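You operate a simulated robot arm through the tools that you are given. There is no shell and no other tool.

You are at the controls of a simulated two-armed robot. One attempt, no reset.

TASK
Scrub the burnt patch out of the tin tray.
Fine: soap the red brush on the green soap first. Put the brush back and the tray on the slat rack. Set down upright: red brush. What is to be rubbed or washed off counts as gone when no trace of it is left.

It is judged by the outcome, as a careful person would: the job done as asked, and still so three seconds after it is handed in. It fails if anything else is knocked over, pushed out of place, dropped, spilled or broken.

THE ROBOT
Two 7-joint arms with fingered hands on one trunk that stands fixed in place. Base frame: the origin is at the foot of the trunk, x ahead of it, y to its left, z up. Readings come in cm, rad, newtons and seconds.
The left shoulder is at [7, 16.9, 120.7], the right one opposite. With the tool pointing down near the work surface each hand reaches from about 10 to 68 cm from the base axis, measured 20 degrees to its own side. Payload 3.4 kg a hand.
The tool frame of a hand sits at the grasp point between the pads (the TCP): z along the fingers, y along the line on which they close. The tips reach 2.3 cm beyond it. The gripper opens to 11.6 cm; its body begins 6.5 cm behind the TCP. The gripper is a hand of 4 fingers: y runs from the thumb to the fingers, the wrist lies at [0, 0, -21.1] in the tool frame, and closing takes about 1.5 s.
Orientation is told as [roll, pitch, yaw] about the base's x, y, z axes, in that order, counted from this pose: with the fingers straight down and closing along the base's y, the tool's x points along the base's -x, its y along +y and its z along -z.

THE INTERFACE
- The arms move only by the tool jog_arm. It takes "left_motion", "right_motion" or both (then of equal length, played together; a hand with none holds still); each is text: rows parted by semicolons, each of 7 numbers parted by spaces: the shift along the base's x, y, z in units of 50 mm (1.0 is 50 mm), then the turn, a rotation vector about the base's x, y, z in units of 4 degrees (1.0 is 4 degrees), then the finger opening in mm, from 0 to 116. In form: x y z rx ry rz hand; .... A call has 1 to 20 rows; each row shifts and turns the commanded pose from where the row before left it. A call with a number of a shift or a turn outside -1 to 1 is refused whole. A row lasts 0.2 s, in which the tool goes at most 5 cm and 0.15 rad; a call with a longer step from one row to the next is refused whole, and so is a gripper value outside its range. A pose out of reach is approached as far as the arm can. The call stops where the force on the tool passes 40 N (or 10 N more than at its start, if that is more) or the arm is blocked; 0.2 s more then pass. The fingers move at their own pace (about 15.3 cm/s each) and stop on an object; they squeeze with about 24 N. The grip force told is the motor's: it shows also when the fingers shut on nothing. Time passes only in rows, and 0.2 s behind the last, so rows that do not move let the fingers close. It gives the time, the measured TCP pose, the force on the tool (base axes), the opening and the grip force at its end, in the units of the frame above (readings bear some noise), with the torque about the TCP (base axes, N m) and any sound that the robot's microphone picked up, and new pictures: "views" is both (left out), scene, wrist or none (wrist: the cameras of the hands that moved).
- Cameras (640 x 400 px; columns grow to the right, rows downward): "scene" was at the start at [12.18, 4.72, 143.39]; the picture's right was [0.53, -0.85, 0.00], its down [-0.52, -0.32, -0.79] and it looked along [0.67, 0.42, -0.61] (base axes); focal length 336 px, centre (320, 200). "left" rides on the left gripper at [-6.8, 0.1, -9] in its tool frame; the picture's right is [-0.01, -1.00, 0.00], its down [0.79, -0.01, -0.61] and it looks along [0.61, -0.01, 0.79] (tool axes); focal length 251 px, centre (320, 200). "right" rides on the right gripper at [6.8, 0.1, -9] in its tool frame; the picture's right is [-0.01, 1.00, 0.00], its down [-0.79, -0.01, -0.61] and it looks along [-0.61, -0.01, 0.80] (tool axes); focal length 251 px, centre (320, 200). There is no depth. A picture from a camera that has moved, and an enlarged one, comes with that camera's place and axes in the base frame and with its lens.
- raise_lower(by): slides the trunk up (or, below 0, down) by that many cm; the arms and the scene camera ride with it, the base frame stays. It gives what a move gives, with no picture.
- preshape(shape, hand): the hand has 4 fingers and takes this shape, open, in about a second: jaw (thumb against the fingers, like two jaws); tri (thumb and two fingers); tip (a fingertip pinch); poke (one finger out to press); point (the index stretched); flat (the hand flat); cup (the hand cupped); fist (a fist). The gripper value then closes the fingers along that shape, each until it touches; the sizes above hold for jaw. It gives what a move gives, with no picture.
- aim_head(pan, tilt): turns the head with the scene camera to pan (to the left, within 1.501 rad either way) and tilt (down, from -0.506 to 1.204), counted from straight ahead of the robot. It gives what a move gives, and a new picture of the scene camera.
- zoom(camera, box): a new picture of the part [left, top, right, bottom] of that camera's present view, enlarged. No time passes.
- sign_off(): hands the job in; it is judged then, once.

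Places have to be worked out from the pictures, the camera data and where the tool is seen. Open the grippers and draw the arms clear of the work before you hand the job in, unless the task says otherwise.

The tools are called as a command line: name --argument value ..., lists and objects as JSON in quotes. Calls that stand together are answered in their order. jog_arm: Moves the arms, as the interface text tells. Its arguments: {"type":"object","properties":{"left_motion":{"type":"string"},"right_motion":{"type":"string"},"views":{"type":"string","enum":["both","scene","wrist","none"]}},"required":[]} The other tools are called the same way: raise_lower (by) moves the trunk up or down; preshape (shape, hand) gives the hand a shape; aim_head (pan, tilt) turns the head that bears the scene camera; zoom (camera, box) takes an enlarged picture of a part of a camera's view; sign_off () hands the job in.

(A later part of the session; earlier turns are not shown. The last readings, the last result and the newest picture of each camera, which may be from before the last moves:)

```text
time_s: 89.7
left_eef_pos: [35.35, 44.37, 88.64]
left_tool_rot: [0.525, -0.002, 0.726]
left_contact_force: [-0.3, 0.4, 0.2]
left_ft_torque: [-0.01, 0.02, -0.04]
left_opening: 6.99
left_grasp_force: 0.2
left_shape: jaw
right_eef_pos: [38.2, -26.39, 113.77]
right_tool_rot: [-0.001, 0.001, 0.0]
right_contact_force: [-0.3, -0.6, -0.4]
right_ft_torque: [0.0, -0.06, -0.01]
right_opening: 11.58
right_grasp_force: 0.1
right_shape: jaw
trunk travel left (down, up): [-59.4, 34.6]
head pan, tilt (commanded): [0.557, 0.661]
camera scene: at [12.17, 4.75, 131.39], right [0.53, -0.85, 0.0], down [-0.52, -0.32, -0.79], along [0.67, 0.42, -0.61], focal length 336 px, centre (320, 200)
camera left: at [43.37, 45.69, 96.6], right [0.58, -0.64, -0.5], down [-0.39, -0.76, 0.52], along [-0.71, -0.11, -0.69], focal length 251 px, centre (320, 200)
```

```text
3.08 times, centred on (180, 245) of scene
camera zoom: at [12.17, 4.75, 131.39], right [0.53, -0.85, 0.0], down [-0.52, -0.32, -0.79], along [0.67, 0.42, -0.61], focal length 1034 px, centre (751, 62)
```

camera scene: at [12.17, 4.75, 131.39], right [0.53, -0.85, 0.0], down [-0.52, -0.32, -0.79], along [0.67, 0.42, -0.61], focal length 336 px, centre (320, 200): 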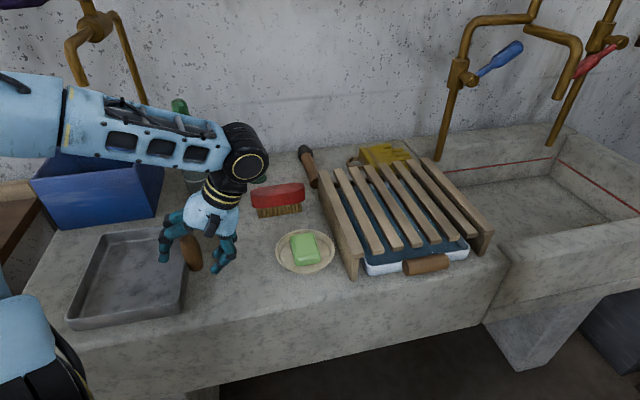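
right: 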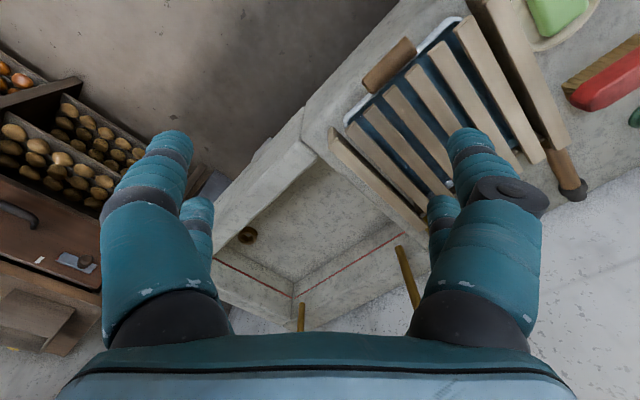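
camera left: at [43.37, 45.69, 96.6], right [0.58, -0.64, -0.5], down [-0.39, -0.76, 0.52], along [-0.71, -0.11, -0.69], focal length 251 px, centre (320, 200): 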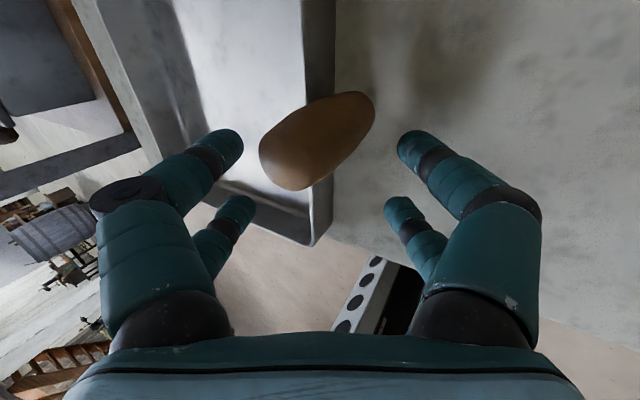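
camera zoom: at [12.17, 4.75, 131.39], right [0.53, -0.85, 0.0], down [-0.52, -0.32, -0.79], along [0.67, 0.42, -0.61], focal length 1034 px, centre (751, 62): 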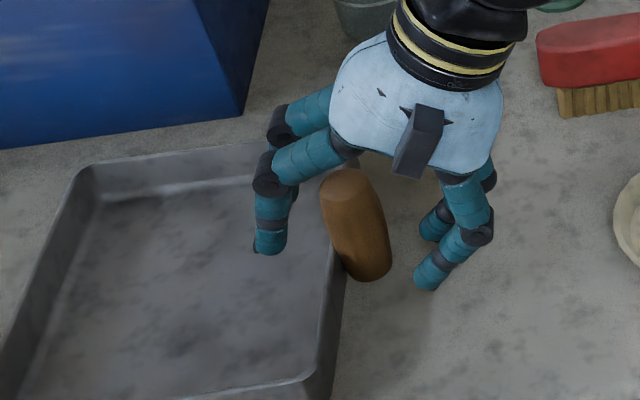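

The peg lies between the upper fingers, but the pinch line is a bit high on it. I'll drop 0.6 cm, shift slightly inward, and close.

jog_arm --left_motion "-0.026 0.03 -0.12 0 0 0 70;0 0 0 0 0 0 40;0 0 0 0 0 0 20;0 0 0 0 0 0 5;0 0 0 0 0 0 0;0 0 0 0 0 0 0;0 0 0 0 0 0 0" --views "both"

zoom --camera "left" --box '[200, 60, 440, 240]'

zoom --camera "scene" --box '[110, 180, 250, 310]'

```text
time_s: 91.3
left_eef_pos: [35.19, 44.51, 87.9]
left_tool_rot: [0.524, 0.0, 0.727]
left_contact_force: [-0.3, -0.2, -3.3]
left_ft_torque: [-0.21, -0.1, 0.01]
left_opening: 1.53
left_grasp_force: 24.1
left_shape: jaw
right_eef_pos: [38.25, -26.33, 113.7]
right_tool_rot: [0.0, -0.001, 0.0]
right_contact_force: [1.1, -0.1, -0.2]
right_ft_torque: [0.01, -0.01, -0.01]
right_opening: 11.57
right_grasp_force: 0.0
right_shape: jaw
trunk travel left (down, up): [-59.4, 34.6]
head pan, tilt (commanded): [0.557, 0.661]
camera scene: at [12.2, 4.75, 131.38], right [0.53, -0.85, 0.0], down [-0.52, -0.32, -0.79], along [0.67, 0.42, -0.61], focal length 336 px, centre (320, 200)
camera left: at [43.26, 45.78, 95.88], right [0.58, -0.64, -0.5], down [-0.39, -0.76, 0.52], along [-0.71, -0.11, -0.69], focal length 251 px, centre (320, 200)
```

scene: 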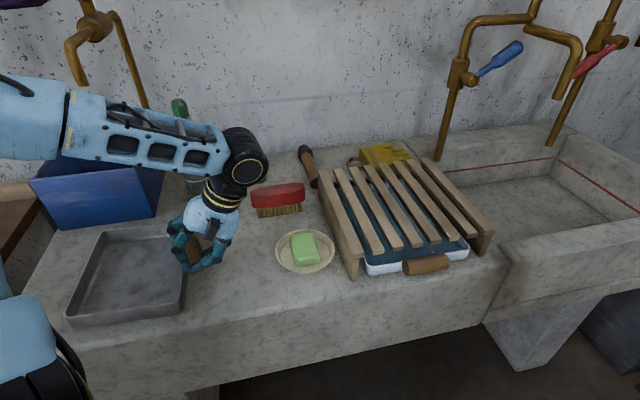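
left: 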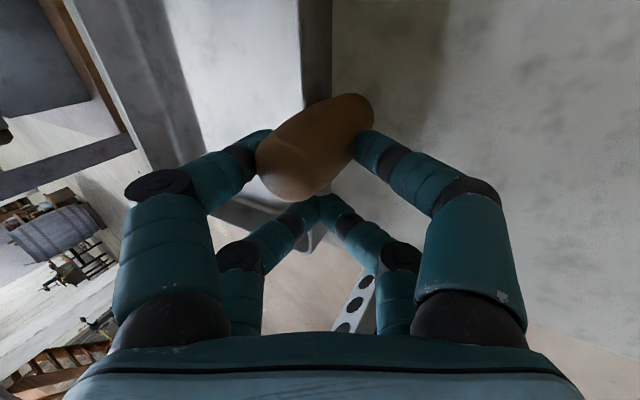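

```text
2.22 times, centred on (320, 150) of left
camera zoom: at [43.26, 45.78, 95.88], right [0.58, -0.64, -0.5], down [-0.39, -0.76, 0.52], along [-0.71, -0.11, -0.69], focal length 559 px, centre (320, 311)
```

zoom: 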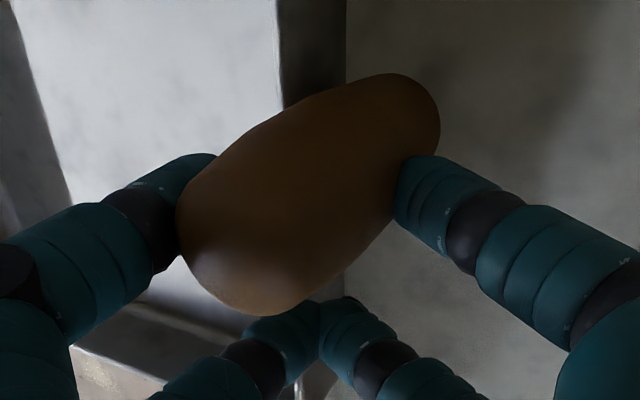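

```text
3.08 times, centred on (180, 245) of scene
camera zoom: at [12.2, 4.75, 131.38], right [0.53, -0.85, 0.0], down [-0.52, -0.32, -0.79], along [0.67, 0.42, -0.61], focal length 1034 px, centre (751, 62)
```

zoom: 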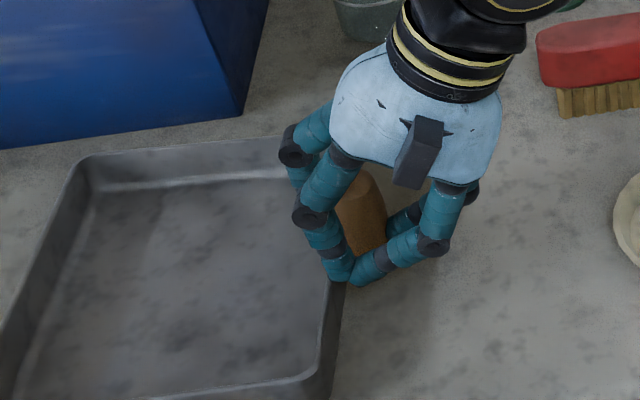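

The leaned grip holds the peg, and the readings already show it carrying part of the load. I'll lift slowly by about 1.5 cm and check that the tray stays level.

jog_arm --left_motion "0 0 0.06 0 0 0 0;0 0 0.08 0 0 0 0;0 0 0.08 0 0 0 0;0 0 0.08 0 0 0 0" --views "both"

zoom --camera "scene" --box '[50, 180, 240, 340]'

```text
time_s: 92.3
left_eef_pos: [34.99, 44.52, 89.42]
left_tool_rot: [0.523, 0.0, 0.725]
left_contact_force: [0.2, -0.1, -2.2]
left_ft_torque: [-0.19, -0.12, 0.02]
left_opening: 1.54
left_grasp_force: 24.1
left_shape: jaw
right_eef_pos: [38.3, -26.41, 113.79]
right_tool_rot: [0.0, 0.0, 0.0]
right_contact_force: [0.6, 0.5, 0.9]
right_ft_torque: [0.0, -0.01, -0.02]
right_opening: 11.59
right_grasp_force: 0.0
right_shape: jaw
trunk travel left (down, up): [-59.4, 34.6]
head pan, tilt (commanded): [0.557, 0.661]
camera scene: at [12.18, 4.75, 131.38], right [0.53, -0.85, 0.0], down [-0.52, -0.32, -0.79], along [0.67, 0.42, -0.61], focal length 336 px, centre (320, 200)
camera left: at [43.26, 45.8, 97.3], right [0.58, -0.64, -0.5], down [-0.39, -0.76, 0.52], along [-0.71, -0.11, -0.69], focal length 251 px, centre (320, 200)
```

scene: 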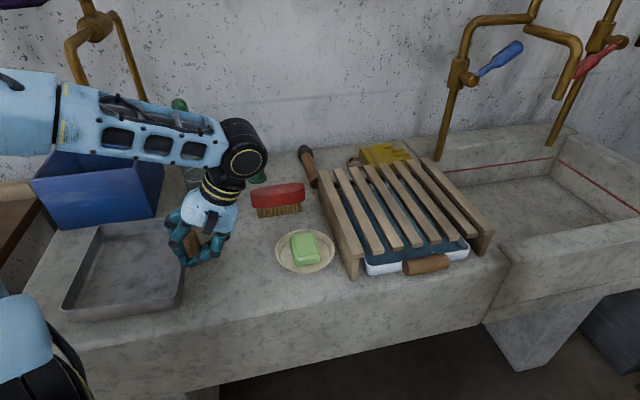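
left: 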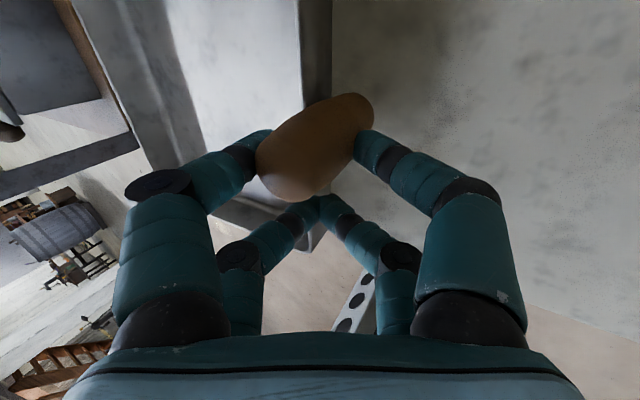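

```text
2.50 times, centred on (145, 260) of scene
camera zoom: at [12.18, 4.75, 131.38], right [0.53, -0.85, 0.0], down [-0.52, -0.32, -0.79], along [0.67, 0.42, -0.61], focal length 840 px, centre (758, 50)
```

zoom: 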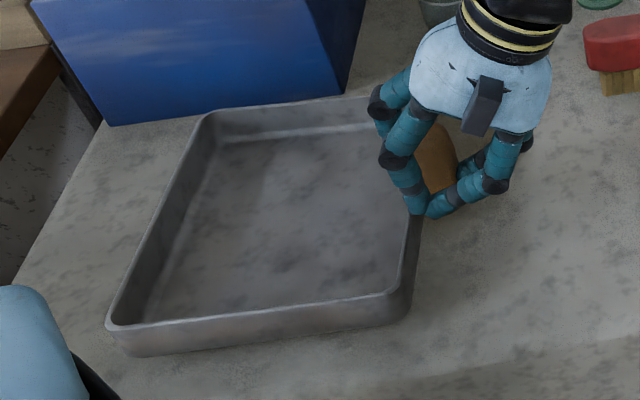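

The tray has come up with the peg unmoved in the fingers. The torque (0.22 N·m) and force (2.2 N) match a fully lifted tray of about 0.22 kg, so the grip holds. I'll raise it straight up so its bottom clears the rack and the blue box.

jog_arm --left_motion "0 0 0.15 0 0 0 0;0 0 0.3 0 0 0 0;0 0 0.4 0 0 0 0;0 0 0.4 0 0 0 0;0 0 0.4 0 0 0 0;0 0 0.4 0 0 0 0;0 0 0.4 0 0 0 0;0 0 0.25 0 0 0 0" --views "both"

```text
time_s: 94.1
left_eef_pos: [35.28, 44.63, 103.08]
left_tool_rot: [0.523, 0.0, 0.726]
left_contact_force: [0.0, 0.1, -2.6]
left_ft_torque: [-0.18, -0.11, 0.04]
left_opening: 1.53
left_grasp_force: 24.5
left_shape: jaw
right_eef_pos: [38.36, -26.41, 113.72]
right_tool_rot: [0.0, -0.002, 0.0]
right_contact_force: [-0.4, 0.7, -0.1]
right_ft_torque: [0.02, 0.02, 0.02]
right_opening: 11.58
right_grasp_force: 0.0
right_shape: jaw
trunk travel left (down, up): [-59.4, 34.6]
head pan, tilt (commanded): [0.557, 0.661]
camera scene: at [12.18, 4.73, 131.38], right [0.53, -0.85, 0.0], down [-0.52, -0.32, -0.79], along [0.67, 0.42, -0.61], focal length 336 px, centre (320, 200)
camera left: at [43.28, 45.86, 110.99], right [0.58, -0.64, -0.5], down [-0.39, -0.76, 0.52], along [-0.71, -0.11, -0.69], focal length 251 px, centre (320, 200)
```

scene: 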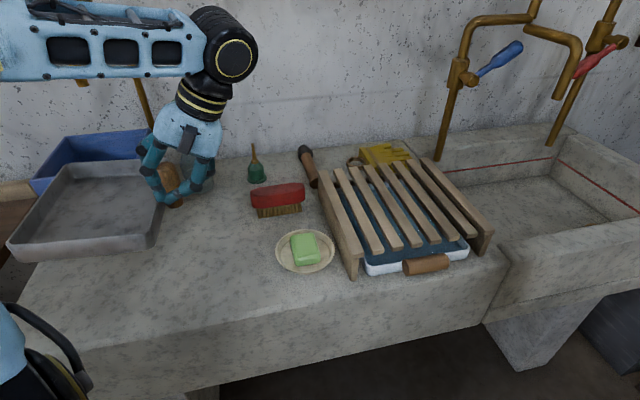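
left: 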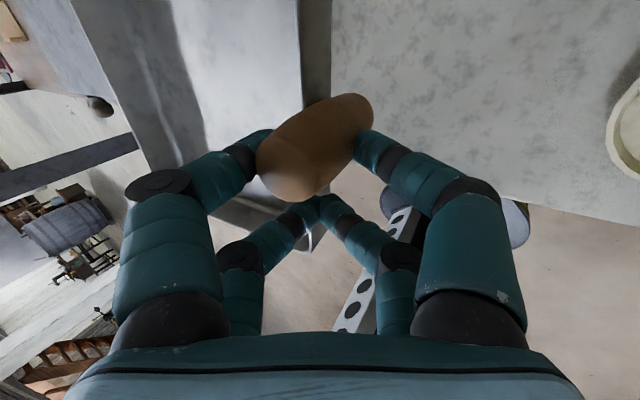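

The tray is level and clear. I'll now carry it toward the rack while turning it about -87°, so the peg will face the front. Half of the move first, then a check.

jog_arm --left_motion "0.08 -0.14 0 0 0 -0.5 0;0.164 -0.287 0 0 0 -0.99 0;0.164 -0.287 0 0 0 -0.99 0;0.164 -0.287 0 0 0 -0.99 0;0.164 -0.287 0 0 0 -0.99 0;0.164 -0.287 0 0 0 -0.99 0;0.164 -0.287 0 0 0 -0.99 0;0.164 -0.287 0 0 0 -0.99 0;0.164 -0.287 0 0 0 -0.99 0;0.164 -0.287 0 0 0 -0.99 0;0.164 -0.287 0 0 0 -0.99 0;0.08 -0.14 0 0 0 -0.5 0" --views "both"

```text
time_s: 96.7
left_eef_pos: [44.1, 29.02, 102.96]
left_tool_rot: [0.523, 0.0, -0.037]
left_contact_force: [-0.4, 0.6, -3.7]
left_ft_torque: [-0.27, 0.02, 0.02]
left_opening: 1.52
left_grasp_force: 24.0
left_shape: jaw
right_eef_pos: [38.31, -26.35, 113.69]
right_tool_rot: [0.001, -0.001, 0.0]
right_contact_force: [0.0, 0.8, 0.5]
right_ft_torque: [0.0, 0.0, 0.01]
right_opening: 11.58
right_grasp_force: 0.1
right_shape: jaw
trunk travel left (down, up): [-59.4, 34.6]
head pan, tilt (commanded): [0.557, 0.661]
camera scene: at [12.21, 4.73, 131.38], right [0.53, -0.85, 0.0], down [-0.52, -0.32, -0.79], along [0.67, 0.42, -0.61], focal length 336 px, centre (320, 200)
camera left: at [50.82, 24.29, 110.93], right [-0.02, -0.87, -0.5], down [-0.81, -0.28, 0.52], along [-0.59, 0.41, -0.69], focal length 251 px, centre (320, 200)
```

scene: 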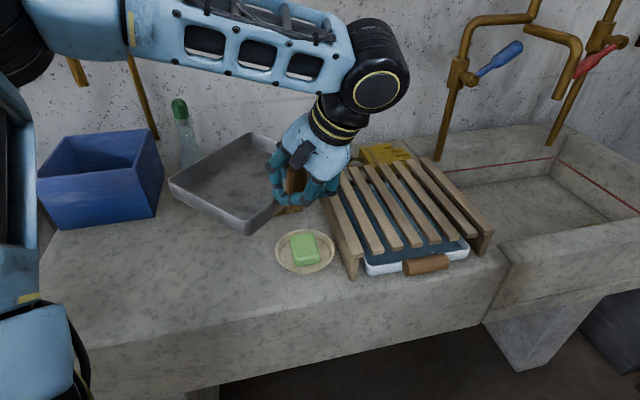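
left: 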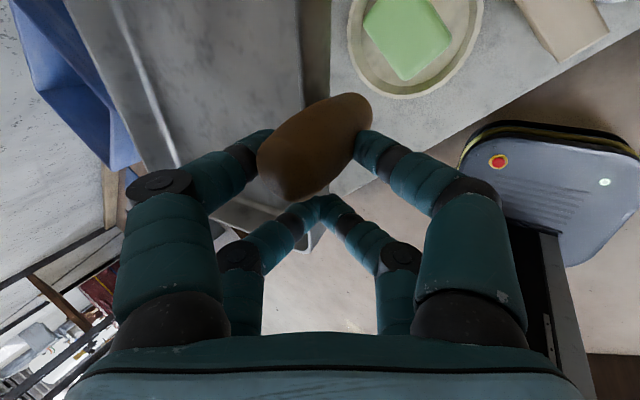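

The turn is half done and the grip is steady. I'll do the second half toward TCP [53.3, 13.0] with yaw about -0.80.

jog_arm --left_motion "0.08 -0.14 0 0 0 -0.5 0;0.164 -0.287 0 0 0 -0.99 0;0.164 -0.287 0 0 0 -0.99 0;0.164 -0.287 0 0 0 -0.99 0;0.164 -0.287 0 0 0 -0.99 0;0.164 -0.287 0 0 0 -0.99 0;0.164 -0.287 0 0 0 -0.99 0;0.164 -0.287 0 0 0 -0.99 0;0.164 -0.287 0 0 0 -0.99 0;0.164 -0.287 0 0 0 -0.99 0;0.164 -0.287 0 0 0 -0.99 0;0.12 -0.19 0 0 0 -0.5 0" --views "both"

```text
time_s: 99.3
left_eef_pos: [51.32, 16.66, 102.42]
left_tool_rot: [0.524, -0.002, -0.796]
left_contact_force: [-0.3, 0.2, -1.9]
left_ft_torque: [-0.11, 0.2, -0.01]
left_opening: 1.48
left_grasp_force: 23.4
left_shape: jaw
left hand out of reach, approached as far as the arm can: row 8, 9, 10, 11, 12
right_eef_pos: [38.32, -26.5, 113.64]
right_tool_rot: [-0.001, 0.0, 0.001]
right_contact_force: [-0.2, 1.5, -0.2]
right_ft_torque: [0.03, 0.01, -0.03]
right_opening: 11.57
right_grasp_force: 0.0
right_shape: jaw
trunk travel left (down, up): [-59.4, 34.6]
head pan, tilt (commanded): [0.557, 0.661]
camera scene: at [12.23, 4.72, 131.38], right [0.53, -0.85, 0.0], down [-0.52, -0.32, -0.79], along [0.67, 0.42, -0.61], focal length 336 px, centre (320, 200)
camera left: at [52.97, 8.77, 110.45], right [-0.61, -0.61, -0.5], down [-0.78, 0.35, 0.52], along [-0.14, 0.71, -0.69], focal length 251 px, centre (320, 200)
```

scene: 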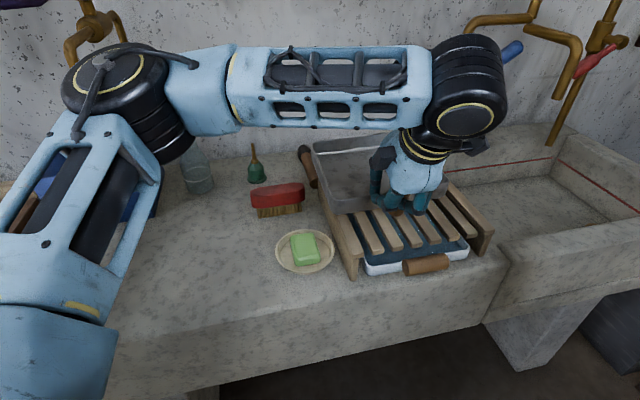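
left: 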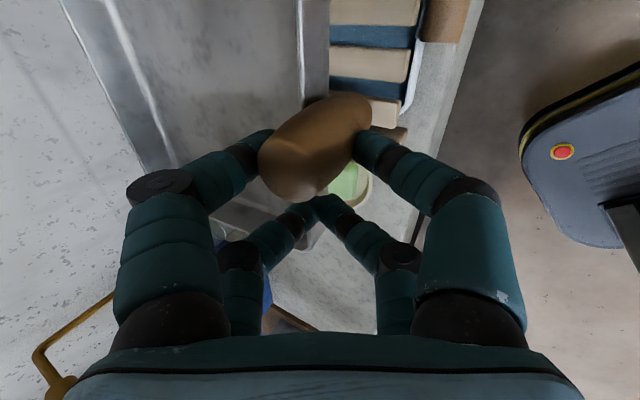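

The wrist hit its bend limit at [51.3, 16.7]. There the tray would sit about 4 cm too far left. Raising the trunk lets the forearm slope down and relieves the wrist, so I'll raise it in a moderate step and check the grip.

raise_lower --by 9

raise_lower --by 9

jog_arm --left_motion "0 0 -0.1 0 0 0 0;0 0 -0.2 0 0 0 0;0 0 -0.3 0 0 0 0;0 0 -0.3 0 0 0 0;0 0 -0.3 0 0 0 0;0 0 -0.3 0 0 0 0;0 0 -0.3 0 0 0 0;0 0 -0.3 0 0 0 0;0 0 -0.3 0 0 0 0;0 0 -0.3 0 0 0 0;0 0 -0.3 0 0 0 0;0 0 -0.3 0 0 0 0;0 0 -0.2 0 0 0 0" --views "both"

```text
time_s: 100.6
left_eef_pos: [51.39, 16.86, 111.59]
left_tool_rot: [0.523, -0.001, -0.795]
left_contact_force: [-0.8, 0.6, -2.6]
left_ft_torque: [-0.14, 0.26, -0.05]
left_opening: 1.49
left_grasp_force: 24.1
left_shape: jaw
right_eef_pos: [38.35, -26.36, 122.73]
right_tool_rot: [0.0, 0.0, 0.001]
right_contact_force: [0.4, 0.0, 0.2]
right_ft_torque: [-0.03, -0.02, -0.01]
right_opening: 11.6
right_grasp_force: 0.0
right_shape: jaw
trunk travel left (down, up): [-68.4, 25.6]
head pan, tilt (commanded): [0.557, 0.661]
```

```text
time_s: 101.8
left_eef_pos: [51.3, 16.7, 120.48]
left_tool_rot: [0.523, 0.0, -0.796]
left_contact_force: [0.0, -0.2, -3.0]
left_ft_torque: [-0.13, 0.21, 0.0]
left_opening: 1.48
left_grasp_force: 23.9
left_shape: jaw
right_eef_pos: [38.34, -26.37, 131.69]
right_tool_rot: [0.0, 0.0, -0.002]
right_contact_force: [0.1, -0.3, -0.5]
right_ft_torque: [0.01, -0.04, 0.02]
right_opening: 11.58
right_grasp_force: 0.2
right_shape: jaw
trunk travel left (down, up): [-77.4, 16.6]
head pan, tilt (commanded): [0.557, 0.661]
```

```text
time_s: 104.6
left_eef_pos: [50.05, 19.25, 103.91]
left_tool_rot: [0.521, -0.004, -0.798]
left_contact_force: [0.4, -0.3, -2.2]
left_ft_torque: [-0.14, 0.22, 0.0]
left_opening: 1.47
left_grasp_force: 23.7
left_shape: jaw
left hand out of reach, approached as far as the arm can: row 7, 8, 9, 10, 11, 12, 13
right_eef_pos: [38.32, -26.35, 131.85]
right_tool_rot: [0.0, 0.0, 0.0]
right_contact_force: [0.2, -0.6, 0.1]
right_ft_torque: [0.0, 0.0, -0.01]
right_opening: 11.62
right_grasp_force: 0.0
right_shape: jaw
trunk travel left (down, up): [-77.4, 16.6]
head pan, tilt (commanded): [0.557, 0.661]
camera scene: at [12.23, 4.74, 149.38], right [0.53, -0.85, 0.0], down [-0.52, -0.32, -0.79], along [0.67, 0.42, -0.61], focal length 336 px, centre (320, 200)
camera left: at [51.6, 11.28, 111.93], right [-0.61, -0.61, -0.5], down [-0.78, 0.35, 0.52], along [-0.14, 0.71, -0.69], focal length 251 px, centre (320, 200)
```

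scene: 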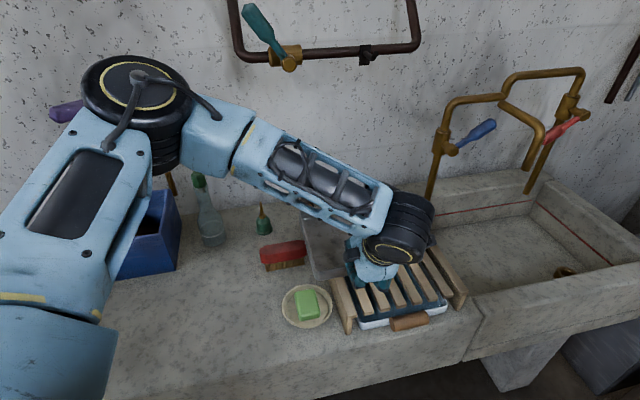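
left: 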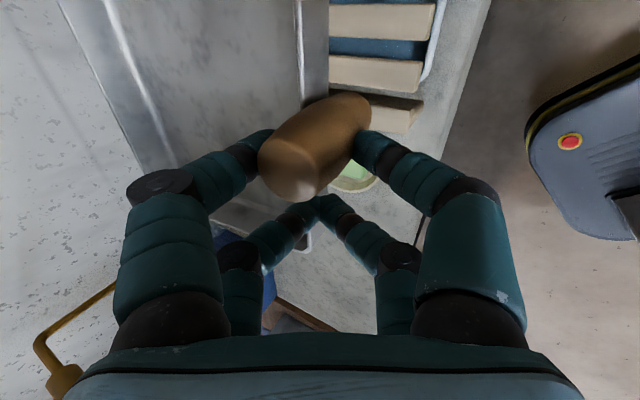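

Raising made it worse, so the constraint is in the arm's posture and not the wrist bend. Laying the tray with its peg facing left instead puts the hand's lean along the forearm, which should be an easy posture. I'll keep turning the tray clockwise while easing the hand left, above the rack.

jog_arm --left_motion "0 0.1 0 0 0 -0.4 0;0 0.15 0.02 0 0 -0.8 0;0.02 0.15 0.02 0 0 -0.95 0;0.03 0.15 0 0 0 -0.95 0;0.04 0.15 0 0 0 -0.95 0;0.05 0.15 0 0 0 -0.95 0;0.05 0.15 0 0 0 -0.95 0;0.05 0.15 0 0 0 -0.95 0;0.05 0.15 0 0 0 -0.95 0;0.05 0.15 0 0 0 -0.95 0;0.05 0.15 0 0 0 -0.95 0;0.03 0.1 0 0 0 -0.5 0" --views "both"

```text
time_s: 107.2
left_eef_pos: [52.21, 27.64, 104.05]
left_tool_rot: [0.524, -0.005, -1.512]
left_contact_force: [0.3, -0.1, -3.0]
left_ft_torque: [0.0, 0.25, 0.0]
left_opening: 1.49
left_grasp_force: 24.1
left_shape: jaw
right_eef_pos: [38.19, -26.36, 131.63]
right_tool_rot: [0.001, 0.0, 0.0]
right_contact_force: [-0.6, -1.1, -0.2]
right_ft_torque: [0.01, -0.01, -0.02]
right_opening: 11.58
right_grasp_force: 0.0
right_shape: jaw
trunk travel left (down, up): [-77.4, 16.6]
head pan, tilt (commanded): [0.557, 0.661]
camera scene: at [12.22, 4.75, 149.38], right [0.53, -0.85, 0.0], down [-0.52, -0.32, -0.79], along [0.67, 0.42, -0.61], focal length 336 px, centre (320, 200)
camera left: at [48.19, 20.61, 112.03], right [-0.86, -0.06, -0.5], down [-0.35, 0.78, 0.52], along [0.36, 0.63, -0.69], focal length 251 px, centre (320, 200)
```

scene: 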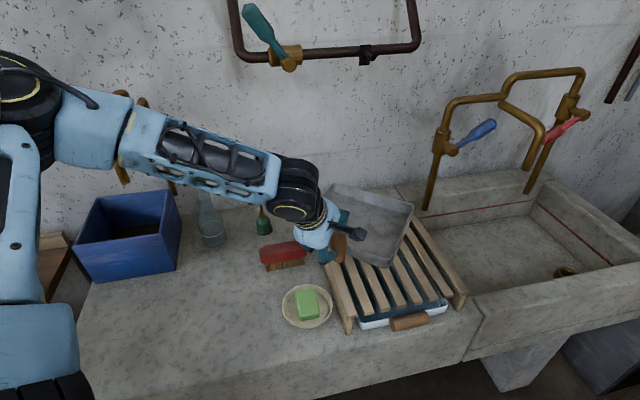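
left: 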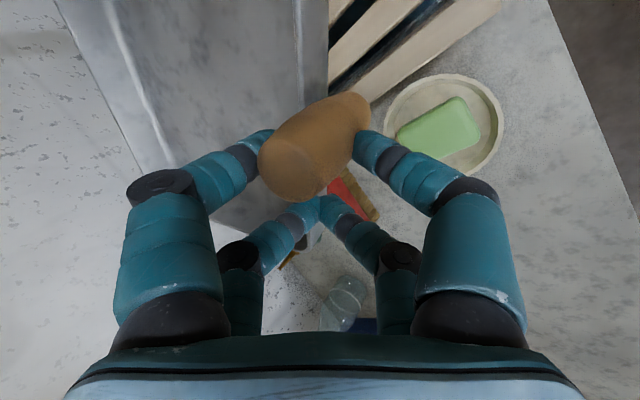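

That posture works: yaw is -1.51 and the hand is tracking well. I'll finish the turn to yaw ≈ -2.365 and bring the TCP to [55.7, 28.4], so the tray hangs centred over the rack.

jog_arm --left_motion "0.05 0.01 0 0 0 -0.5 0;0.054 0.0125 0 0 0 -0.99 0;0.054 0.0125 0 0 0 -0.99 0;0.054 0.0125 0 0 0 -0.99 0;0.054 0.0125 0 0 0 -0.99 0;0.054 0.0125 0 0 0 -0.99 0;0.054 0.0125 0 0 0 -0.99 0;0.054 0.0125 0 0 0 -0.99 0;0.054 0.0125 0 0 0 -0.99 0;0.054 0.0125 0 0 0 -0.99 0;0.054 0.0125 0 0 0 -0.99 0;0.054 0.0125 0 0 0 -0.99 0;0.05 0.01 0 0 0 -0.85 0" --views "both"

zoom --camera "scene" --box '[270, 160, 490, 350]'

```text
time_s: 110.0
left_eef_pos: [55.73, 28.47, 104.04]
left_tool_rot: [0.523, -0.003, -2.368]
left_contact_force: [0.6, 0.0, -3.3]
left_ft_torque: [0.19, 0.13, -0.04]
left_opening: 1.48
left_grasp_force: 23.8
left_shape: jaw
right_eef_pos: [38.23, -26.36, 131.71]
right_tool_rot: [0.0, 0.0, -0.001]
right_contact_force: [0.2, 0.0, -0.4]
right_ft_torque: [0.02, 0.01, -0.01]
right_opening: 11.57
right_grasp_force: 0.0
right_shape: jaw
trunk travel left (down, up): [-77.4, 16.6]
head pan, tilt (commanded): [0.557, 0.661]
camera scene: at [12.26, 4.74, 149.38], right [0.53, -0.85, 0.0], down [-0.52, -0.32, -0.79], along [0.67, 0.42, -0.61], focal length 336 px, centre (320, 200)
camera left: at [47.71, 26.91, 112.01], right [-0.61, 0.61, -0.5], down [0.35, 0.78, 0.52], along [0.71, 0.14, -0.69], focal length 251 px, centre (320, 200)
```

scene: 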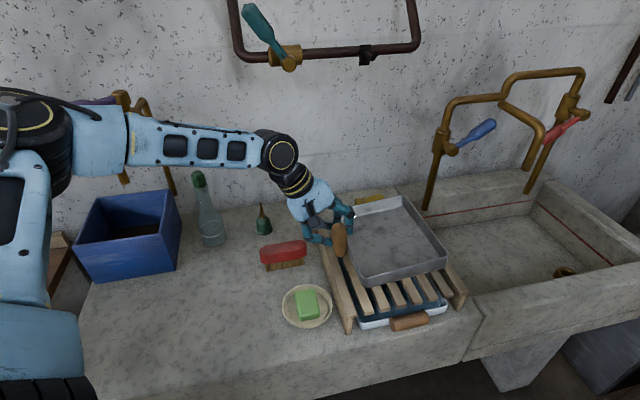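
left: 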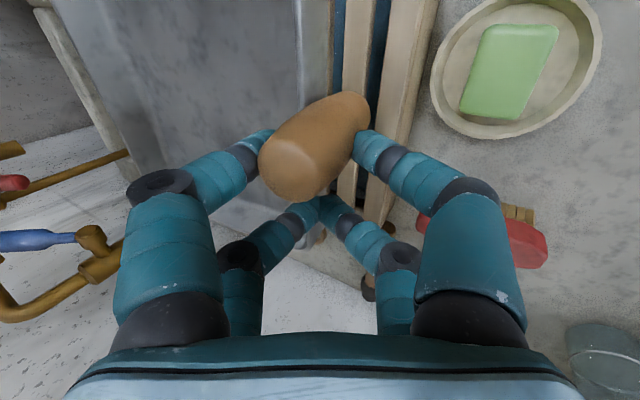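

```text
2.11 times, centred on (380, 255) of scene
camera zoom: at [12.26, 4.74, 149.38], right [0.53, -0.85, 0.0], down [-0.52, -0.32, -0.79], along [0.67, 0.42, -0.61], focal length 707 px, centre (194, 84)
```

zoom: 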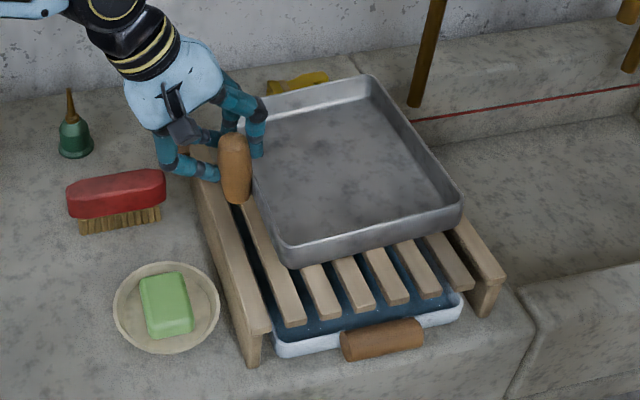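

The tray hangs level and centred over the rack, at about [62, 20]. I'll lower it to just above the slats and then go slowly, watching the force.

jog_arm --left_motion "0 0 -0.15 0 0 0 0;0 0 -0.25 0 0 0 0;0 0 -0.25 0 0 0 0;0 0 -0.2 0 0 0 0;0 0 -0.1 0 0 0 0" --views "both"

zoom --camera "scene" --box '[270, 160, 490, 350]'

```text
time_s: 111.2
left_eef_pos: [55.68, 28.45, 99.49]
left_tool_rot: [0.523, -0.002, -2.366]
left_contact_force: [0.2, -0.5, -2.5]
left_ft_torque: [0.23, 0.16, -0.01]
left_opening: 1.52
left_grasp_force: 23.7
left_shape: jaw
right_eef_pos: [38.26, -26.35, 131.72]
right_tool_rot: [0.0, 0.001, 0.001]
right_contact_force: [0.0, -0.7, 0.0]
right_ft_torque: [-0.02, -0.02, 0.0]
right_opening: 11.57
right_grasp_force: 0.0
right_shape: jaw
trunk travel left (down, up): [-77.4, 16.6]
head pan, tilt (commanded): [0.557, 0.661]
camera scene: at [12.25, 4.74, 149.38], right [0.53, -0.85, 0.0], down [-0.52, -0.32, -0.79], along [0.67, 0.42, -0.61], focal length 336 px, centre (320, 200)
camera left: at [47.77, 26.9, 107.39], right [-0.61, 0.61, -0.5], down [0.35, 0.78, 0.52], along [0.71, 0.14, -0.69], focal length 251 px, centre (320, 200)
```

scene: 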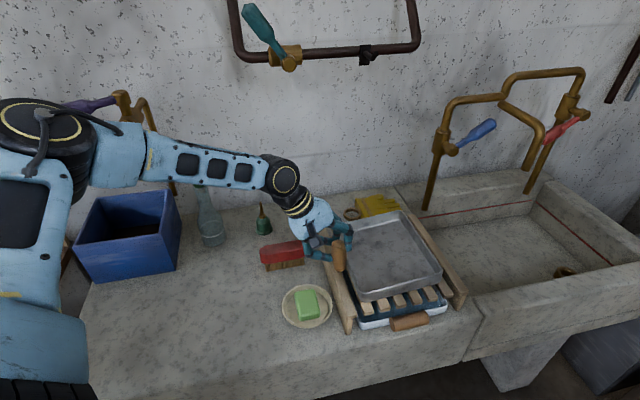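
left: 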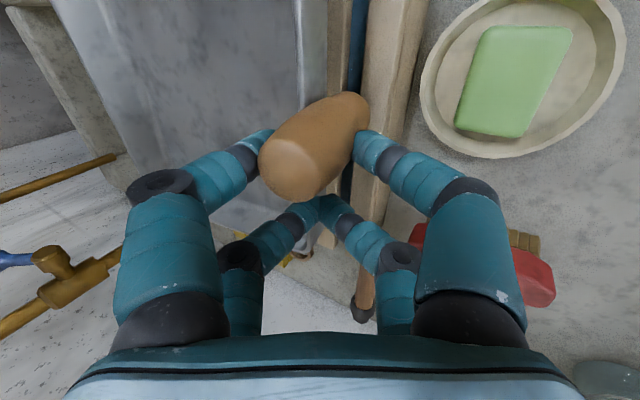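

```text
2.11 times, centred on (380, 255) of scene
camera zoom: at [12.25, 4.74, 149.38], right [0.53, -0.85, 0.0], down [-0.52, -0.32, -0.79], along [0.67, 0.42, -0.61], focal length 707 px, centre (194, 84)
```

zoom: 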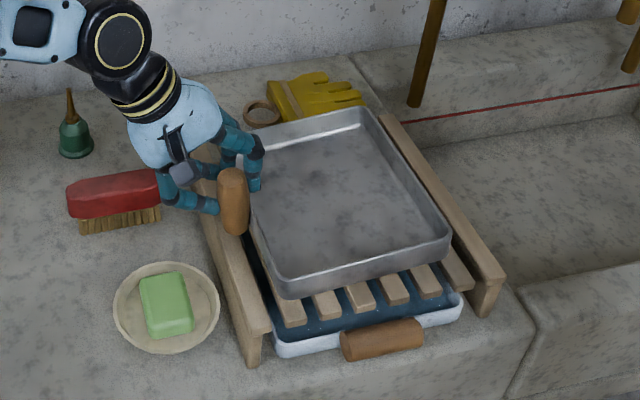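

The tray sits neatly between the side boards with its front edge just behind the slat ends. I'll lower it in small steps until the slats take the weight.

jog_arm --left_motion "0 0 -0.06 0 0 0 0;0 0 -0.05 0 0 0 0;0 0 -0.04 0 0 0 0" --views "none"

jog_arm --left_motion "0 0 -0.04 0 0 0 0;0 0 -0.04 0 0 0 0" --views "scene"

```text
time_s: 112.0
left_eef_pos: [55.68, 28.55, 98.68]
left_tool_rot: [0.521, 0.0, -2.367]
left_contact_force: [0.7, 0.1, -3.7]
left_ft_torque: [0.23, 0.17, 0.0]
left_opening: 1.47
left_grasp_force: 23.7
left_shape: jaw
right_eef_pos: [38.32, -26.36, 131.75]
right_tool_rot: [0.0, 0.0, 0.0]
right_contact_force: [0.4, -0.4, 0.2]
right_ft_torque: [-0.04, -0.03, 0.02]
right_opening: 11.59
right_grasp_force: 0.1
right_shape: jaw
trunk travel left (down, up): [-77.4, 16.6]
head pan, tilt (commanded): [0.557, 0.661]
```

```text
time_s: 112.6
left_eef_pos: [55.64, 28.53, 98.29]
left_tool_rot: [0.521, 0.0, -2.369]
left_contact_force: [0.3, 0.4, -1.8]
left_ft_torque: [0.19, 0.16, 0.0]
left_opening: 1.49
left_grasp_force: 24.2
left_shape: jaw
right_eef_pos: [38.36, -26.43, 131.7]
right_tool_rot: [0.0, -0.001, 0.0]
right_contact_force: [0.3, 0.0, 0.1]
right_ft_torque: [-0.02, 0.05, 0.02]
right_opening: 11.61
right_grasp_force: 0.0
right_shape: jaw
trunk travel left (down, up): [-77.4, 16.6]
head pan, tilt (commanded): [0.557, 0.661]
camera scene: at [12.24, 4.73, 149.38], right [0.53, -0.85, 0.0], down [-0.52, -0.32, -0.79], along [0.67, 0.42, -0.61], focal length 336 px, centre (320, 200)
```

scene: 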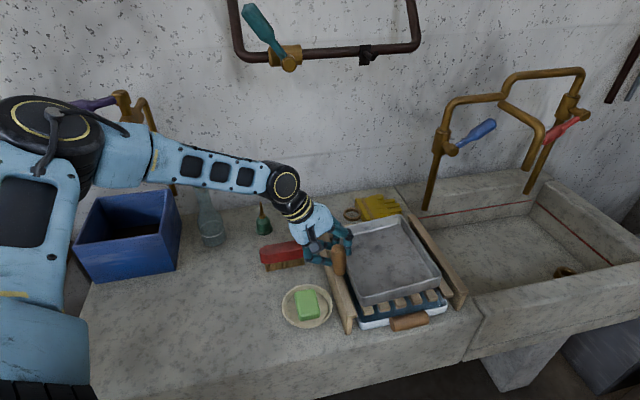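

The torque is still about 0.25 N·m, so the tray is still hanging free or just touching. I'll keep lowering in 2 mm steps.

jog_arm --left_motion "0 0 -0.04 0 0 0 0;0 0 -0.04 0 0 0 0" --views "none"

jog_arm --left_motion "0 0 -0.04 0 0 0 0;0 0 -0.04 0 0 0 0" --views "scene"

zoom --camera "scene" --box '[270, 160, 490, 350]'

```text
time_s: 113.2
left_eef_pos: [55.68, 28.43, 97.86]
left_tool_rot: [0.522, -0.004, -2.367]
left_contact_force: [0.1, -0.8, -2.4]
left_ft_torque: [0.22, 0.16, -0.01]
left_opening: 1.44
left_grasp_force: 23.7
left_shape: jaw
right_eef_pos: [38.23, -26.23, 131.65]
right_tool_rot: [0.0, 0.001, -0.001]
right_contact_force: [-0.4, 0.6, 0.9]
right_ft_torque: [-0.02, 0.0, 0.01]
right_opening: 11.59
right_grasp_force: 0.0
right_shape: jaw
trunk travel left (down, up): [-77.4, 16.6]
head pan, tilt (commanded): [0.557, 0.661]
```

```text
time_s: 113.8
left_eef_pos: [55.62, 28.46, 97.27]
left_tool_rot: [0.521, 0.0, -2.369]
left_contact_force: [0.6, 0.3, -2.3]
left_ft_torque: [0.23, 0.11, -0.01]
left_opening: 1.47
left_grasp_force: 23.6
left_shape: jaw
right_eef_pos: [38.4, -26.4, 131.76]
right_tool_rot: [0.001, -0.001, 0.001]
right_contact_force: [-0.3, -1.0, -0.1]
right_ft_torque: [0.04, 0.01, 0.01]
right_opening: 11.58
right_grasp_force: 0.1
right_shape: jaw
trunk travel left (down, up): [-77.4, 16.6]
head pan, tilt (commanded): [0.557, 0.661]
camera scene: at [12.25, 4.73, 149.38], right [0.53, -0.85, 0.0], down [-0.52, -0.32, -0.79], along [0.67, 0.42, -0.61], focal length 336 px, centre (320, 200)
```

scene: 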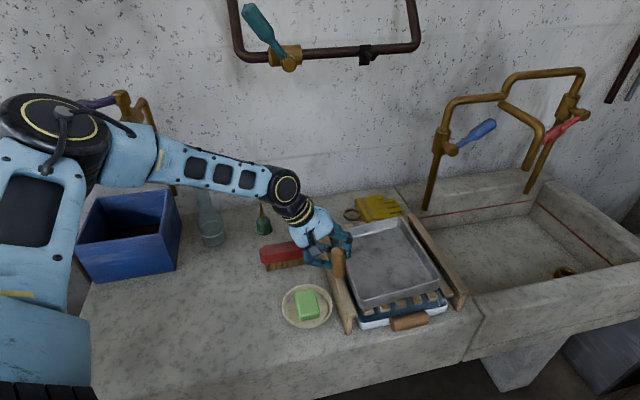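

```text
2.11 times, centred on (380, 255) of scene
camera zoom: at [12.25, 4.73, 149.38], right [0.53, -0.85, 0.0], down [-0.52, -0.32, -0.79], along [0.67, 0.42, -0.61], focal length 707 px, centre (194, 84)
```

zoom: 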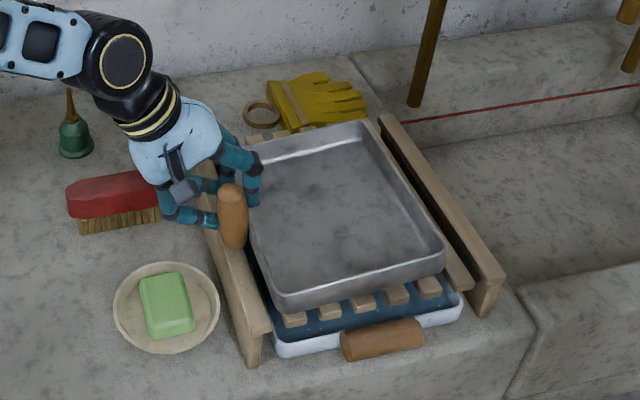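

There is still no contact at 97.3. A second estimate from two camera heights puts the slat tops nearer z≈89.5–90, so contact should come at about TCP 95.5. I'll continue in small steps.

jog_arm --left_motion "0 0 -0.06 0 0 0 0;0 0 -0.05 0 0 0 0;0 0 -0.05 0 0 0 0" --views "none"

jog_arm --left_motion "0 0 -0.05 0 0 0 0;0 0 -0.05 0 0 0 0" --views "none"

jog_arm --left_motion "0 0 -0.04 0 0 0 0;0 0 -0.04 0 0 0 0" --views "both"

```text
time_s: 114.6
left_eef_pos: [55.73, 28.4, 96.58]
left_tool_rot: [0.524, -0.003, -2.365]
left_contact_force: [-0.2, -0.3, -3.2]
left_ft_torque: [0.22, 0.16, 0.02]
left_opening: 1.46
left_grasp_force: 23.6
left_shape: jaw
right_eef_pos: [38.27, -26.25, 131.67]
right_tool_rot: [0.0, 0.001, 0.001]
right_contact_force: [-0.4, 0.4, -0.5]
right_ft_torque: [0.02, 0.02, -0.01]
right_opening: 11.6
right_grasp_force: 0.1
right_shape: jaw
trunk travel left (down, up): [-77.4, 16.6]
head pan, tilt (commanded): [0.557, 0.661]
```

```text
time_s: 115.2
left_eef_pos: [55.62, 28.51, 96.09]
left_tool_rot: [0.521, -0.004, -2.366]
left_contact_force: [0.3, -0.1, -2.5]
left_ft_torque: [0.2, 0.14, -0.01]
left_opening: 1.47
left_grasp_force: 24.3
left_shape: jaw
right_eef_pos: [38.24, -26.44, 131.65]
right_tool_rot: [0.001, -0.001, 0.0]
right_contact_force: [-0.3, -0.1, 0.1]
right_ft_torque: [0.0, 0.02, -0.01]
right_opening: 11.58
right_grasp_force: 0.1
right_shape: jaw
trunk travel left (down, up): [-77.4, 16.6]
head pan, tilt (commanded): [0.557, 0.661]
```

```text
time_s: 115.8
left_eef_pos: [55.77, 28.36, 95.66]
left_tool_rot: [0.523, -0.003, -2.366]
left_contact_force: [-0.3, -0.9, -3.8]
left_ft_torque: [0.17, 0.14, 0.0]
left_opening: 1.44
left_grasp_force: 24.4
left_shape: jaw
right_eef_pos: [38.28, -26.44, 131.62]
right_tool_rot: [0.0, -0.001, -0.001]
right_contact_force: [0.0, 0.0, 0.6]
right_ft_torque: [-0.02, 0.0, -0.02]
right_opening: 11.59
right_grasp_force: 0.0
right_shape: jaw
trunk travel left (down, up): [-77.4, 16.6]
head pan, tilt (commanded): [0.557, 0.661]
camera scene: at [12.25, 4.72, 149.38], right [0.53, -0.85, 0.0], down [-0.52, -0.32, -0.79], along [0.67, 0.42, -0.61], focal length 336 px, centre (320, 200)
camera left: at [47.67, 26.8, 103.64], right [-0.61, 0.61, -0.5], down [0.35, 0.78, 0.52], along [0.71, 0.14, -0.69], focal length 251 px, centre (320, 200)
```

scene: 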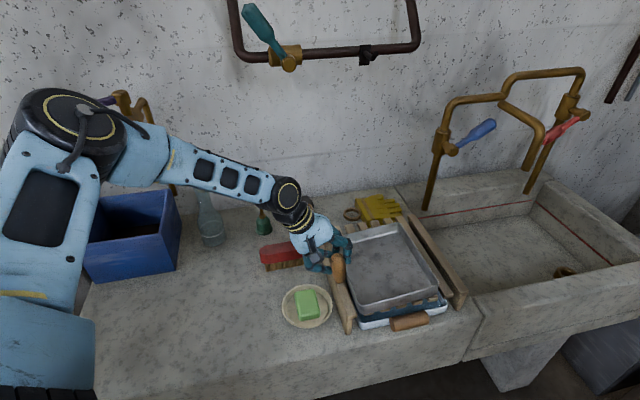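
left: 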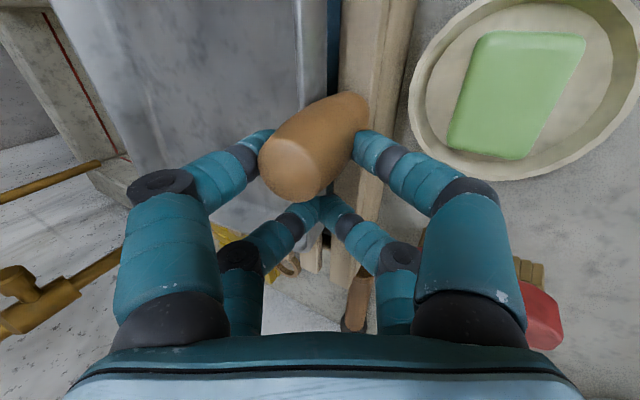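

The torque is just beginning to fall. I'll enlarge the scene to see the gap between the tray bottom and the slats, and the peg over the left board.

zoom --camera "scene" --box '[300, 200, 470, 340]'

zoom --camera "left" --box '[230, 60, 450, 280]'

```text
2.86 times, centred on (385, 270) of scene
camera zoom: at [12.25, 4.72, 149.38], right [0.53, -0.85, 0.0], down [-0.52, -0.32, -0.79], along [0.67, 0.42, -0.61], focal length 960 px, centre (134, 0)
```

zoom: 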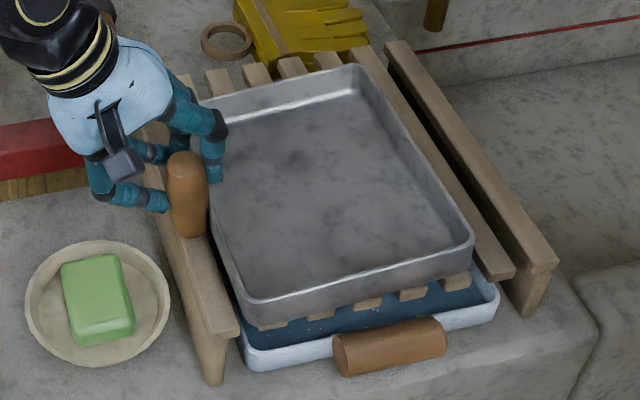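

```text
1.82 times, centred on (340, 170) of left
camera zoom: at [47.67, 26.8, 103.64], right [-0.61, 0.61, -0.5], down [0.35, 0.78, 0.52], along [0.71, 0.14, -0.69], focal length 457 px, centre (284, 254)
```

zoom: 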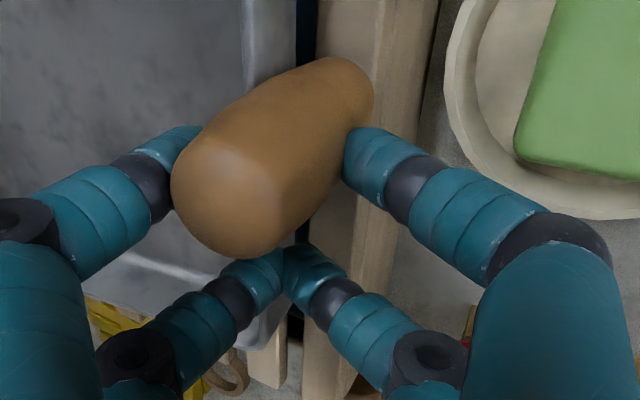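

From two camera heights, the slats come out at z≈87.5–89 and the left board less than 1 cm above them. The peg bottom is about 2.5 cm above the tray bottom, so it clears the board. I'll keep lowering in small steps.

jog_arm --left_motion "0 0 -0.05 0 0 0 0;0 0 -0.05 0 0 0 0" --views "none"

jog_arm --left_motion "0 0 -0.05 0 0 0 0;0 0 -0.05 0 0 0 0" --views "none"

jog_arm --left_motion "0 0 -0.04 0 0 0 0;0 0 -0.03 0 0 0 0" --views "scene"

```text
time_s: 116.4
left_eef_pos: [55.68, 28.46, 95.26]
left_tool_rot: [0.524, -0.001, -2.365]
left_contact_force: [0.7, 0.1, -1.8]
left_ft_torque: [0.2, 0.1, 0.01]
left_opening: 1.47
left_grasp_force: 24.2
left_shape: jaw
right_eef_pos: [38.25, -26.55, 131.7]
right_tool_rot: [0.0, 0.002, 0.0]
right_contact_force: [-0.5, 0.2, -0.1]
right_ft_torque: [-0.01, 0.01, -0.01]
right_opening: 11.59
right_grasp_force: 0.1
right_shape: jaw
trunk travel left (down, up): [-77.4, 16.6]
head pan, tilt (commanded): [0.557, 0.661]
```

```text
time_s: 117.0
left_eef_pos: [55.53, 28.4, 94.9]
left_tool_rot: [0.526, 0.002, -2.364]
left_contact_force: [-0.7, 3.5, 15.2]
left_ft_torque: [-0.23, 0.12, -0.02]
left_opening: 1.49
left_grasp_force: 24.3
left_shape: jaw
right_eef_pos: [37.91, -26.49, 131.83]
right_tool_rot: [0.001, -0.001, 0.0]
right_contact_force: [-0.3, 0.5, 0.1]
right_ft_torque: [-0.01, 0.0, 0.0]
right_opening: 11.59
right_grasp_force: 0.2
right_shape: jaw
trunk travel left (down, up): [-77.4, 16.6]
head pan, tilt (commanded): [0.557, 0.661]
```

```text
time_s: 117.6
left_eef_pos: [55.35, 28.4, 94.63]
left_tool_rot: [0.525, 0.0, -2.366]
left_contact_force: [-0.9, 4.2, 21.0]
left_ft_torque: [-0.32, 0.18, -0.03]
left_opening: 1.52
left_grasp_force: 23.9
left_shape: jaw
right_eef_pos: [37.98, -26.52, 131.78]
right_tool_rot: [-0.001, -0.002, 0.001]
right_contact_force: [0.3, -0.1, -0.1]
right_ft_torque: [0.01, -0.02, 0.02]
right_opening: 11.62
right_grasp_force: 0.0
right_shape: jaw
trunk travel left (down, up): [-77.4, 16.6]
head pan, tilt (commanded): [0.557, 0.661]
camera scene: at [11.76, 4.62, 149.44], right [0.53, -0.85, 0.0], down [-0.52, -0.32, -0.79], along [0.67, 0.42, -0.61], focal length 336 px, centre (320, 200)
```

scene: 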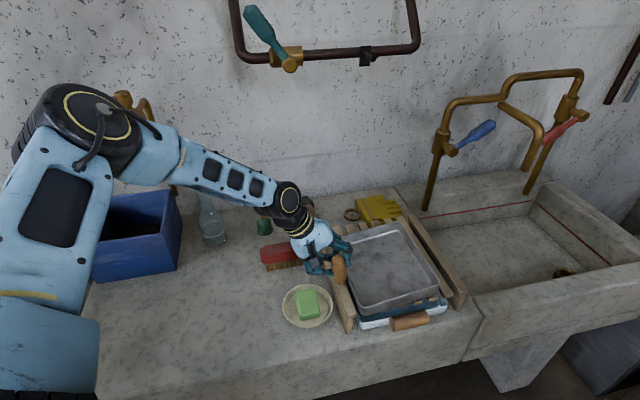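

The slats or board have taken the load and I'm pressing about 20 N, so I'll back off 3 mm to unload and then look closely at how the tray sits.

jog_arm --left_motion "0 0 0.06 0 0 0 0;0 0 0.03 0 0 0 0" --views "both"

zoom --camera "scene" --box '[300, 200, 470, 340]'

zoom --camera "left" --box '[230, 0, 430, 200]'

```text
time_s: 118.2
left_eef_pos: [55.52, 28.33, 94.73]
left_tool_rot: [0.52, -0.004, -2.367]
left_contact_force: [-1.8, -0.3, 2.3]
left_ft_torque: [0.05, 0.18, -0.06]
left_opening: 1.47
left_grasp_force: 24.1
left_shape: jaw
right_eef_pos: [38.32, -26.62, 131.72]
right_tool_rot: [-0.001, 0.001, -0.003]
right_contact_force: [0.3, -0.6, -0.2]
right_ft_torque: [0.0, -0.02, 0.02]
right_opening: 11.57
right_grasp_force: 0.1
right_shape: jaw
trunk travel left (down, up): [-77.4, 16.6]
head pan, tilt (commanded): [0.557, 0.661]
camera scene: at [12.07, 4.63, 149.37], right [0.53, -0.85, 0.0], down [-0.52, -0.32, -0.79], along [0.67, 0.42, -0.61], focal length 336 px, centre (320, 200)
camera left: at [47.52, 26.75, 102.75], right [-0.61, 0.61, -0.5], down [0.35, 0.78, 0.52], along [0.71, 0.14, -0.69], focal length 251 px, centre (320, 200)
```

scene: 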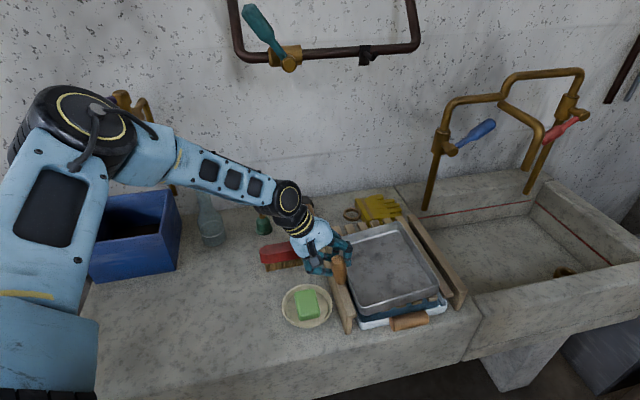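
left: 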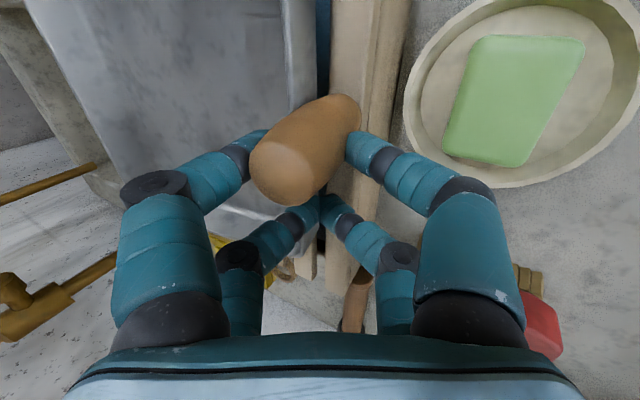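

```text
2.86 times, centred on (385, 270) of scene
camera zoom: at [12.07, 4.63, 149.37], right [0.53, -0.85, 0.0], down [-0.52, -0.32, -0.79], along [0.67, 0.42, -0.61], focal length 960 px, centre (134, 0)
```

zoom: 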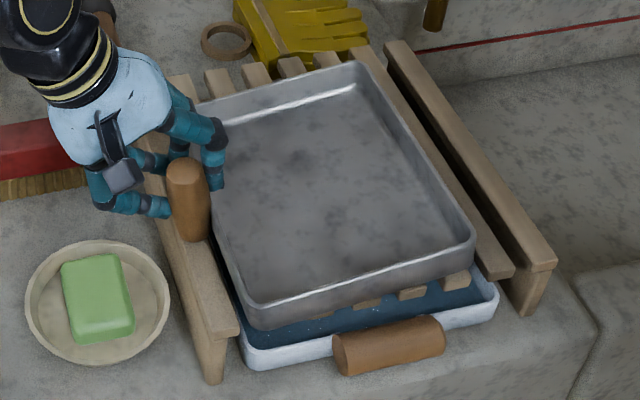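

```text
2.00 times, centred on (330, 100) of left
camera zoom: at [47.52, 26.75, 102.75], right [-0.61, 0.61, -0.5], down [0.35, 0.78, 0.52], along [0.71, 0.14, -0.69], focal length 503 px, centre (300, 400)
```

zoom: 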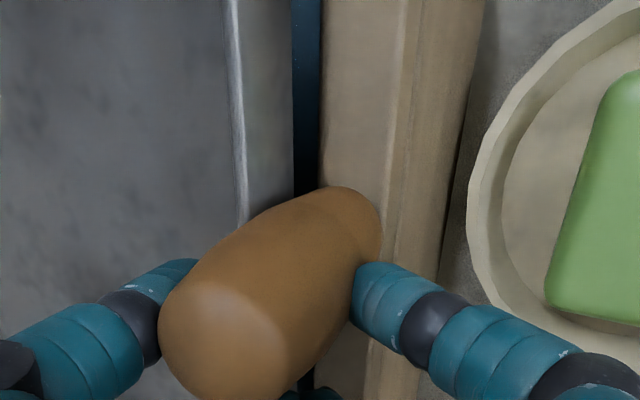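

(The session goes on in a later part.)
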